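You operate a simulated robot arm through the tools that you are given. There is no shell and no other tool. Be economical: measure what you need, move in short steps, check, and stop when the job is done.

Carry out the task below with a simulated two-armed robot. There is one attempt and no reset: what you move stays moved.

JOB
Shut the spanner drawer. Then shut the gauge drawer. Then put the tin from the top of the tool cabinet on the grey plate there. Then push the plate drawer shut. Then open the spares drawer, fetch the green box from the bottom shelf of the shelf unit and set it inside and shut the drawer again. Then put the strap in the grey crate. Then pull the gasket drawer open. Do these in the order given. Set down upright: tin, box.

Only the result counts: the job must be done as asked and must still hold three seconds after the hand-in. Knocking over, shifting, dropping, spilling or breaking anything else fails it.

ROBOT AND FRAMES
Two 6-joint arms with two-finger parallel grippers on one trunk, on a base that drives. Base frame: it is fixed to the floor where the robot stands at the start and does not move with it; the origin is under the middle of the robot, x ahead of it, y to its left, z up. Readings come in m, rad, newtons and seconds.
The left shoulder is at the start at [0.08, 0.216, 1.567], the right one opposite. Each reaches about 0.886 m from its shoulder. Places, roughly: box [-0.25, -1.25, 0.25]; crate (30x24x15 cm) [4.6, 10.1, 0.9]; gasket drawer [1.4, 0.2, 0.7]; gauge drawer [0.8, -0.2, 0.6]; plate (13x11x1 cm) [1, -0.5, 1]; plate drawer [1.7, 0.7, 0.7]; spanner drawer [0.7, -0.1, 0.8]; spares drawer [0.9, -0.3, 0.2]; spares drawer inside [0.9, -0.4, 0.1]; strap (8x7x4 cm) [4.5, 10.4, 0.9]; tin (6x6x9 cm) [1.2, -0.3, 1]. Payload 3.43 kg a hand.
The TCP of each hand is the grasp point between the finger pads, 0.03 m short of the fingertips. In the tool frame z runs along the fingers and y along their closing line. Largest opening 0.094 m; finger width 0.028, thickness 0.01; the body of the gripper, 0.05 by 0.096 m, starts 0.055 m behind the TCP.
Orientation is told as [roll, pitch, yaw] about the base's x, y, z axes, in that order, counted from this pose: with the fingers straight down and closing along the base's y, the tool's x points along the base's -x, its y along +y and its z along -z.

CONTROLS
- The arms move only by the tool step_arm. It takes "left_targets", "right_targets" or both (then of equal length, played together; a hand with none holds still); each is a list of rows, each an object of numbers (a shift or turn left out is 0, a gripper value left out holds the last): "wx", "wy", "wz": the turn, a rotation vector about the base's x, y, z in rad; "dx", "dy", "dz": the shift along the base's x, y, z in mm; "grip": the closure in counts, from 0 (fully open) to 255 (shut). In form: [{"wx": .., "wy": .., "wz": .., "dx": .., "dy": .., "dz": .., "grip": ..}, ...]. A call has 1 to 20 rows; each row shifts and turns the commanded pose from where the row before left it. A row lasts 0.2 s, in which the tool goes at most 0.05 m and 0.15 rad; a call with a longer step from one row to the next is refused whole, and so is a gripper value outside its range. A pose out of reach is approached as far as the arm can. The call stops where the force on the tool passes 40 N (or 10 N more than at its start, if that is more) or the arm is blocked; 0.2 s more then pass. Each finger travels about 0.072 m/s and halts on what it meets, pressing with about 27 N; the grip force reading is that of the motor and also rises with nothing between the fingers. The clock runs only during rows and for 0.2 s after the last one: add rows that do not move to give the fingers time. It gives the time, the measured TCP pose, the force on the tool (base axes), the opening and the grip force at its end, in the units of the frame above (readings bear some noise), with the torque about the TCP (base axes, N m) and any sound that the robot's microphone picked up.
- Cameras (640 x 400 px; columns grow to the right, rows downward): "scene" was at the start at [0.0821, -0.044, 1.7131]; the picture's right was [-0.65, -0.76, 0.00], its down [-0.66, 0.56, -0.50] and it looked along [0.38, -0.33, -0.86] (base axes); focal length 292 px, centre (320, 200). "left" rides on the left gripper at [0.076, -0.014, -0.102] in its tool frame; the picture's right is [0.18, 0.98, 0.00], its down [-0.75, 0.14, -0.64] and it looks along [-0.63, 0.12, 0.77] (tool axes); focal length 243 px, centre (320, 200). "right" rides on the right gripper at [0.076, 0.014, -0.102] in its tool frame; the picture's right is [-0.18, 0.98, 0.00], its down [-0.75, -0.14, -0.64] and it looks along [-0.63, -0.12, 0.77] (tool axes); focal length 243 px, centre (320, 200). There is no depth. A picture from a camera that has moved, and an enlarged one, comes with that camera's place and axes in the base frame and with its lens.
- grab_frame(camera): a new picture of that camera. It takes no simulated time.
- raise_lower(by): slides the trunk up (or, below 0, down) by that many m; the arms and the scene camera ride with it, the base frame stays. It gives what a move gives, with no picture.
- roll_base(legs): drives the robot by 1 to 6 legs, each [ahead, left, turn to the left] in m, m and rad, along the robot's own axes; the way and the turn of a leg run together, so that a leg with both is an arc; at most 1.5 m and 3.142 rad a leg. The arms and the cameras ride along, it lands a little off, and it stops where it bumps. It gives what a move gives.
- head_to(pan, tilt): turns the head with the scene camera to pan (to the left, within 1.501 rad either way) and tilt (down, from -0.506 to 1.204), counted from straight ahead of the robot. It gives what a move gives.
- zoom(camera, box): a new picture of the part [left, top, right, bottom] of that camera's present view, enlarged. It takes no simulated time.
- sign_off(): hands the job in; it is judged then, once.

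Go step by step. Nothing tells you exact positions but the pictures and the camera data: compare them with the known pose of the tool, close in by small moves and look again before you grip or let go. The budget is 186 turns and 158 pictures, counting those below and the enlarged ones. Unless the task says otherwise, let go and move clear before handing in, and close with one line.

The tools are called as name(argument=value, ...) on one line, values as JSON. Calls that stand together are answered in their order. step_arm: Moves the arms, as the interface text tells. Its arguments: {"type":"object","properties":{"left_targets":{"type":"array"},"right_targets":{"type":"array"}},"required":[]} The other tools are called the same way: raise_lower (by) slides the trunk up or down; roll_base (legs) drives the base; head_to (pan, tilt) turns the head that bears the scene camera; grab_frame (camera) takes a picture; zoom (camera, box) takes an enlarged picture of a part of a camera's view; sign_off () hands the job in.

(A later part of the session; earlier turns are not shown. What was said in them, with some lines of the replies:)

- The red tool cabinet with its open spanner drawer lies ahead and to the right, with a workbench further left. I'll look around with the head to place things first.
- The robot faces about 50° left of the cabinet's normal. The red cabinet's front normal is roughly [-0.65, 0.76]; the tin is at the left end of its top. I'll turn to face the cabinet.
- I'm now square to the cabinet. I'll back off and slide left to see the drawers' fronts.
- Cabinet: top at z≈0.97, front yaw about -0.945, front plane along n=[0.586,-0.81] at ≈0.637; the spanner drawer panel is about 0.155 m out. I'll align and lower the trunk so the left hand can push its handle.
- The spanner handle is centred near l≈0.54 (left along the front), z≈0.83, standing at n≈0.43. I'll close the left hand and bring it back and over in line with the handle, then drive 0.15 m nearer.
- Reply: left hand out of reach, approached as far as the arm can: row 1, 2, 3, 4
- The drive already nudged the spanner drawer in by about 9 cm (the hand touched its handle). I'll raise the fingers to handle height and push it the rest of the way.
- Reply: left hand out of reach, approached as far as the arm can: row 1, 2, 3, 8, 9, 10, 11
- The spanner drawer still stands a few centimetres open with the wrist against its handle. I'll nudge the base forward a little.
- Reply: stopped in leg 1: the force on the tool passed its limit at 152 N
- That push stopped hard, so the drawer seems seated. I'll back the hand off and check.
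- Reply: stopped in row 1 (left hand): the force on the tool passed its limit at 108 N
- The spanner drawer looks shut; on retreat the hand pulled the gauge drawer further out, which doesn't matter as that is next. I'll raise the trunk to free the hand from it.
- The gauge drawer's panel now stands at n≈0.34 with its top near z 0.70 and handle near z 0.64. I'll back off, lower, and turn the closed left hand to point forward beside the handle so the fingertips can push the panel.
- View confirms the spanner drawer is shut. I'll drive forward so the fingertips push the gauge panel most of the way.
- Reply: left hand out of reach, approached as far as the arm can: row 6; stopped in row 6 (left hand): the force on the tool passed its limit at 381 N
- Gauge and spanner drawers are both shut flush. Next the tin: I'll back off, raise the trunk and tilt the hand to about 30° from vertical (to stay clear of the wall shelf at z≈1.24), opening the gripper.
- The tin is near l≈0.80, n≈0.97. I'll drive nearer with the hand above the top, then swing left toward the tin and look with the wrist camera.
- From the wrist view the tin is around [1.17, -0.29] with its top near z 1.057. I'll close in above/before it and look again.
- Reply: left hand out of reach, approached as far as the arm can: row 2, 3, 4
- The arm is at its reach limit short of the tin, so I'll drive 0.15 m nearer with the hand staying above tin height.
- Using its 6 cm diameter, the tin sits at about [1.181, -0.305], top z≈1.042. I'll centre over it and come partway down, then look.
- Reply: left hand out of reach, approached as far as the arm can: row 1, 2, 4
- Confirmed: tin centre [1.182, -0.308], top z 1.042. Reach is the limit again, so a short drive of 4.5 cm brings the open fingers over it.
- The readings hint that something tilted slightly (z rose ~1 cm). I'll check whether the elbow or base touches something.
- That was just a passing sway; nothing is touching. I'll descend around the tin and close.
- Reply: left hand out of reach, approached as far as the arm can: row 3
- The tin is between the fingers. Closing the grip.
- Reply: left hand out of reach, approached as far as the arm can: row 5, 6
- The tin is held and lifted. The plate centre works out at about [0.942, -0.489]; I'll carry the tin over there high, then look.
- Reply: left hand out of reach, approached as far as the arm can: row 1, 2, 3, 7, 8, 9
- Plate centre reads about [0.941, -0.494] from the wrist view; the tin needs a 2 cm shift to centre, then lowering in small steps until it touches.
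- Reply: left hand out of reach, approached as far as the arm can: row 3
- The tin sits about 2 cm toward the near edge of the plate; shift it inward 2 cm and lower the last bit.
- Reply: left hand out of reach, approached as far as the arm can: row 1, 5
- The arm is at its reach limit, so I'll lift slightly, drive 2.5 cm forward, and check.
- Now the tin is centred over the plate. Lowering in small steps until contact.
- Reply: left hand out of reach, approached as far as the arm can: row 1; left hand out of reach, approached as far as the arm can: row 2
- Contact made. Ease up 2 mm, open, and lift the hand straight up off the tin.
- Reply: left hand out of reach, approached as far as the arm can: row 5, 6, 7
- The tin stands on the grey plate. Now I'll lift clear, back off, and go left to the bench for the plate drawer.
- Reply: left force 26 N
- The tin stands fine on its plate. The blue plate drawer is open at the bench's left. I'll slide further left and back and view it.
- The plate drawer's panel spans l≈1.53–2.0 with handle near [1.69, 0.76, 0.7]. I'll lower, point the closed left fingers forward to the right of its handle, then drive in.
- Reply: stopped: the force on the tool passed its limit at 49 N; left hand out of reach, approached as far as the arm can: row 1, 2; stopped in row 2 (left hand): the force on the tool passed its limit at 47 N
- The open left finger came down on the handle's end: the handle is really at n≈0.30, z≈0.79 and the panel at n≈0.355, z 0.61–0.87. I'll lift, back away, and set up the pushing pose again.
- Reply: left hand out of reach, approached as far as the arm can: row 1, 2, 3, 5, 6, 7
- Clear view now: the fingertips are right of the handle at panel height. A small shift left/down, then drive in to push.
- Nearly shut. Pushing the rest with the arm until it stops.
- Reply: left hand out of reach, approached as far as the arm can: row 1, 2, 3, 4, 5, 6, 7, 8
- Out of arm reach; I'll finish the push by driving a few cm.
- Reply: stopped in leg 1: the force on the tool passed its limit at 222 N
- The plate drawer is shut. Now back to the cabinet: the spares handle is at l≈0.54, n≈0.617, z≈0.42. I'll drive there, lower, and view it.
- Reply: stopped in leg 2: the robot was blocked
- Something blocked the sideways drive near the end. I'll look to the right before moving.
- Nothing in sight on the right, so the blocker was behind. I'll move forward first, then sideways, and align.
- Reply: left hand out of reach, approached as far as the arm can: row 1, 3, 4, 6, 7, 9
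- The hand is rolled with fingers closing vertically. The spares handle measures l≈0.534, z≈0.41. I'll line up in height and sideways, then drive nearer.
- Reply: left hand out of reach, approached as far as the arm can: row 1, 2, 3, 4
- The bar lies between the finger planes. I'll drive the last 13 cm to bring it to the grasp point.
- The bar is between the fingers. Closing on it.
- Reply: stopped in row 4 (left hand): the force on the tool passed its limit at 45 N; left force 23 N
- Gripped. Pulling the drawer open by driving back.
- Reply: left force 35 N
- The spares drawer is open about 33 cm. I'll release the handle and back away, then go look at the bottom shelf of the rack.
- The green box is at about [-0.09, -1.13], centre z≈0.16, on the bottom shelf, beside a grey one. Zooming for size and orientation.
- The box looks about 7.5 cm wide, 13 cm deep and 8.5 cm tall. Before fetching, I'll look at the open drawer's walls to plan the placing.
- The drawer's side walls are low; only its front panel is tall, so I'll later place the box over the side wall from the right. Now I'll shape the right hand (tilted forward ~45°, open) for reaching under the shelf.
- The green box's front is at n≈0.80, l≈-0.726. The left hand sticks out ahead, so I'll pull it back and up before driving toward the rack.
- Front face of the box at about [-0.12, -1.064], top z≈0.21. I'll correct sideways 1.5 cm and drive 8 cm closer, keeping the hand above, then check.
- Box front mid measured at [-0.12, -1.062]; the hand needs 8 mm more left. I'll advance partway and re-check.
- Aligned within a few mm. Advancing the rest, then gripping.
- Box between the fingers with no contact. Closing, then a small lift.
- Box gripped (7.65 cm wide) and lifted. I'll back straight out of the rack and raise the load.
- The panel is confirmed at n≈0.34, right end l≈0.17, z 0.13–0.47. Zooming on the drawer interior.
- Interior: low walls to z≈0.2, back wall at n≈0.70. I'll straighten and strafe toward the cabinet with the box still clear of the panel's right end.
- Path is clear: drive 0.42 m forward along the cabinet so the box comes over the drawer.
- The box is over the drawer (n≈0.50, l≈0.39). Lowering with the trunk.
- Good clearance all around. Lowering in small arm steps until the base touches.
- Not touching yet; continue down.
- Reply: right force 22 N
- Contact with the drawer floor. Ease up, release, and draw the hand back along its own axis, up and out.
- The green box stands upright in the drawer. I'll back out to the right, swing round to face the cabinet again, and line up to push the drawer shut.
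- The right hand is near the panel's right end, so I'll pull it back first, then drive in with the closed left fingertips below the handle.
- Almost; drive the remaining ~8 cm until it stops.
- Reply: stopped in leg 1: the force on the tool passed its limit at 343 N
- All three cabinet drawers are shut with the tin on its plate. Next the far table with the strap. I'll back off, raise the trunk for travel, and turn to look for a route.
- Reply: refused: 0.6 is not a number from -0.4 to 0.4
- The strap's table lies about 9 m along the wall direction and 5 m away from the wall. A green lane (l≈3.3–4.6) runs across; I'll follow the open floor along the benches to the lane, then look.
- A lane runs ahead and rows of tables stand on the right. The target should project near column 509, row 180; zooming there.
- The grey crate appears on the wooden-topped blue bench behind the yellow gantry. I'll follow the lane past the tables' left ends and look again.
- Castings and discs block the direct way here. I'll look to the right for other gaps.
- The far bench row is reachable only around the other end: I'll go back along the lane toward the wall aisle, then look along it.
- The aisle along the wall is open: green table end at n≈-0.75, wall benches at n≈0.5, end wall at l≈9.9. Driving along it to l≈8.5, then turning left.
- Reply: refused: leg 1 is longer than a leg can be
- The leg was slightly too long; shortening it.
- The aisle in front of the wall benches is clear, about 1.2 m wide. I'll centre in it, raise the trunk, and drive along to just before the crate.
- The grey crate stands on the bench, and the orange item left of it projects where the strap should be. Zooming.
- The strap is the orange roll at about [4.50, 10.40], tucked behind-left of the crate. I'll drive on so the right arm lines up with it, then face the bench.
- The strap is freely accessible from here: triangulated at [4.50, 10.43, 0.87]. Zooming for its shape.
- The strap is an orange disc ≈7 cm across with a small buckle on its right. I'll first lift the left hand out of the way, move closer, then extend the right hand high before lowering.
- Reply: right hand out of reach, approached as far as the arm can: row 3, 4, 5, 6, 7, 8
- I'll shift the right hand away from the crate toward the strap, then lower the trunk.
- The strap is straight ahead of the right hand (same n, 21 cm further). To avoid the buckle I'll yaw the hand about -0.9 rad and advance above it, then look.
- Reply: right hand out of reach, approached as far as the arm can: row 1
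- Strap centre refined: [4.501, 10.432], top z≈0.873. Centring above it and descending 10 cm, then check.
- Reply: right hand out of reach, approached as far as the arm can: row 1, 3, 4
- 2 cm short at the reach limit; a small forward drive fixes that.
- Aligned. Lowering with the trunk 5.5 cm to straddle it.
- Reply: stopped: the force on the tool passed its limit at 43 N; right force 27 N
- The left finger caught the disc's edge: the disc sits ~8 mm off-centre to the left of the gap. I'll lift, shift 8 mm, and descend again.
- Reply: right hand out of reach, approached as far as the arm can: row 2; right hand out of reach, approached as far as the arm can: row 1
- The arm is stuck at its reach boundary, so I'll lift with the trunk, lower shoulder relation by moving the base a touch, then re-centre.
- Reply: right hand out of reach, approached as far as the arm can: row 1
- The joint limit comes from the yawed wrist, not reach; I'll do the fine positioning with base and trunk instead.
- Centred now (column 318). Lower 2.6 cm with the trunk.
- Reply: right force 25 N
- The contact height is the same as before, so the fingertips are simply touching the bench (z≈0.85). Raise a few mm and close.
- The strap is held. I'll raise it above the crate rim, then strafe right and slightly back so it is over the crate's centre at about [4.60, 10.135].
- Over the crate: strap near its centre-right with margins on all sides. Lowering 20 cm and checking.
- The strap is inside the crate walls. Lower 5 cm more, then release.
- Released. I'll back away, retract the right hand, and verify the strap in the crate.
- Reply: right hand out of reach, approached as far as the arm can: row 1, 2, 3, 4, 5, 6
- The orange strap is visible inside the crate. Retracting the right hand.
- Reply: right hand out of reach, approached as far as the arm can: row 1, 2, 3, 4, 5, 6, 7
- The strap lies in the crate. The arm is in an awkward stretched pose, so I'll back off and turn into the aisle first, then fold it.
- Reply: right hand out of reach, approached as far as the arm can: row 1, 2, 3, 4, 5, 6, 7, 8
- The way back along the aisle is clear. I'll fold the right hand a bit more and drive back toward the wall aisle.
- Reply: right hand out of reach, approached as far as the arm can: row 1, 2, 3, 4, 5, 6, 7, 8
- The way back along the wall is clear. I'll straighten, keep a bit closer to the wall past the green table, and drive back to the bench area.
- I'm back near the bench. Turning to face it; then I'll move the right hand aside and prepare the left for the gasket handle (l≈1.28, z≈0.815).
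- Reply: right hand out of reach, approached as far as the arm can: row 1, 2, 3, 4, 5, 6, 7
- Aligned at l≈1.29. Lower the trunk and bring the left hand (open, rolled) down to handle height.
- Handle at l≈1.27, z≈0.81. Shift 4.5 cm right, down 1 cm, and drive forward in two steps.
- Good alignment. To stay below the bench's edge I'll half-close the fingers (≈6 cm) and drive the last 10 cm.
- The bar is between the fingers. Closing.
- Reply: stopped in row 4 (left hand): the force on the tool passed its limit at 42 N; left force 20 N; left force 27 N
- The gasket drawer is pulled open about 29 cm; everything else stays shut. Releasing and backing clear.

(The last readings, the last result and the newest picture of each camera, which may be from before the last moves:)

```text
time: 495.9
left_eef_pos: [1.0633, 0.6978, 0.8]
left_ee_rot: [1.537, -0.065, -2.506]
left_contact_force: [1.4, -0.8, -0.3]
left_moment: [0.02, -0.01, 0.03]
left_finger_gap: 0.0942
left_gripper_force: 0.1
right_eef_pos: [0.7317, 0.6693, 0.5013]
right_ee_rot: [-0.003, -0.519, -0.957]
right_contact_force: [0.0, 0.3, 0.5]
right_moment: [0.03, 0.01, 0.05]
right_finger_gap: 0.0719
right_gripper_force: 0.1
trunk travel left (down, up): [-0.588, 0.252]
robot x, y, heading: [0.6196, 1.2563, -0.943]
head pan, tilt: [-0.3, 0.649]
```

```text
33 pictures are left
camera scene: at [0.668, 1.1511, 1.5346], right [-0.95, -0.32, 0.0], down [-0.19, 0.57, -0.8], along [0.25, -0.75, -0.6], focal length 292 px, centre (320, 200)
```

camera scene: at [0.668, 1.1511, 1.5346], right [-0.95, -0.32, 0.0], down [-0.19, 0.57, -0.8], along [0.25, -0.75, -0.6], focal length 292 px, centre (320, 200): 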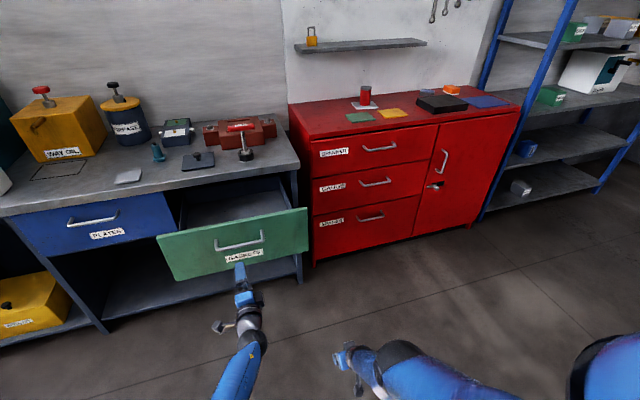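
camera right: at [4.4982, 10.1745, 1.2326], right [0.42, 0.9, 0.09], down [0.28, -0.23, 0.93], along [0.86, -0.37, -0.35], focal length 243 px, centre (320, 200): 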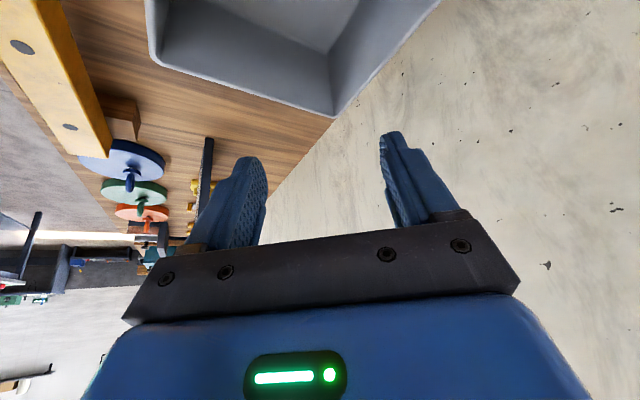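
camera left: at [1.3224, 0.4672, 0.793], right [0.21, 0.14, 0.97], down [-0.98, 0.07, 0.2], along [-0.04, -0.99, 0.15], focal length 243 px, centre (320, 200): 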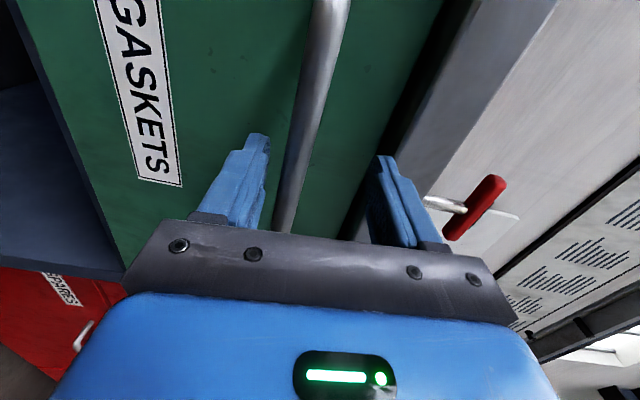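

All looks right. One zoom to confirm the cabinet drawers and tin before handing in.

zoom(camera="scene", box=[280, 70, 480, 270])

```text
2.00 times, centred on (380, 170) of scene
camera zoom: at [0.668, 1.1511, 1.5346], right [-0.95, -0.32, 0.0], down [-0.19, 0.57, -0.8], along [0.25, -0.75, -0.6], focal length 584 px, centre (200, 260)
```

zoom: 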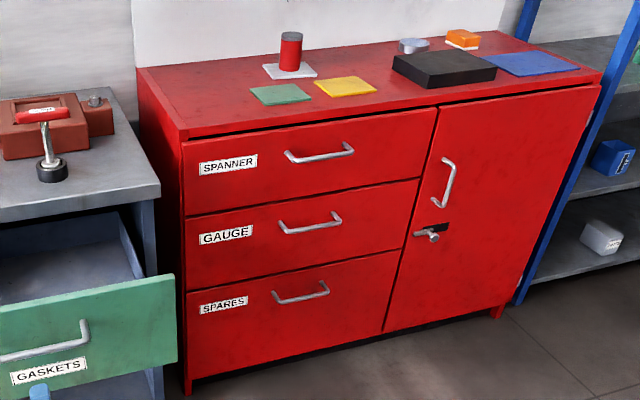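

The tin stands upright on the grey plate, all three cabinet drawers and the plate drawer are shut, and the gasket drawer is open with both hands clear. Handing in.

sign_off()

```text
The job is handed in.
```

I did all seven steps in order and handed the job in. The spanner, gauge, plate and spares drawers are shut and the tin stands upright on the grey plate. The green box was upright in the spares drawer when I shut it, the strap is in the grey crate, and the gasket drawer is open about 29 cm.
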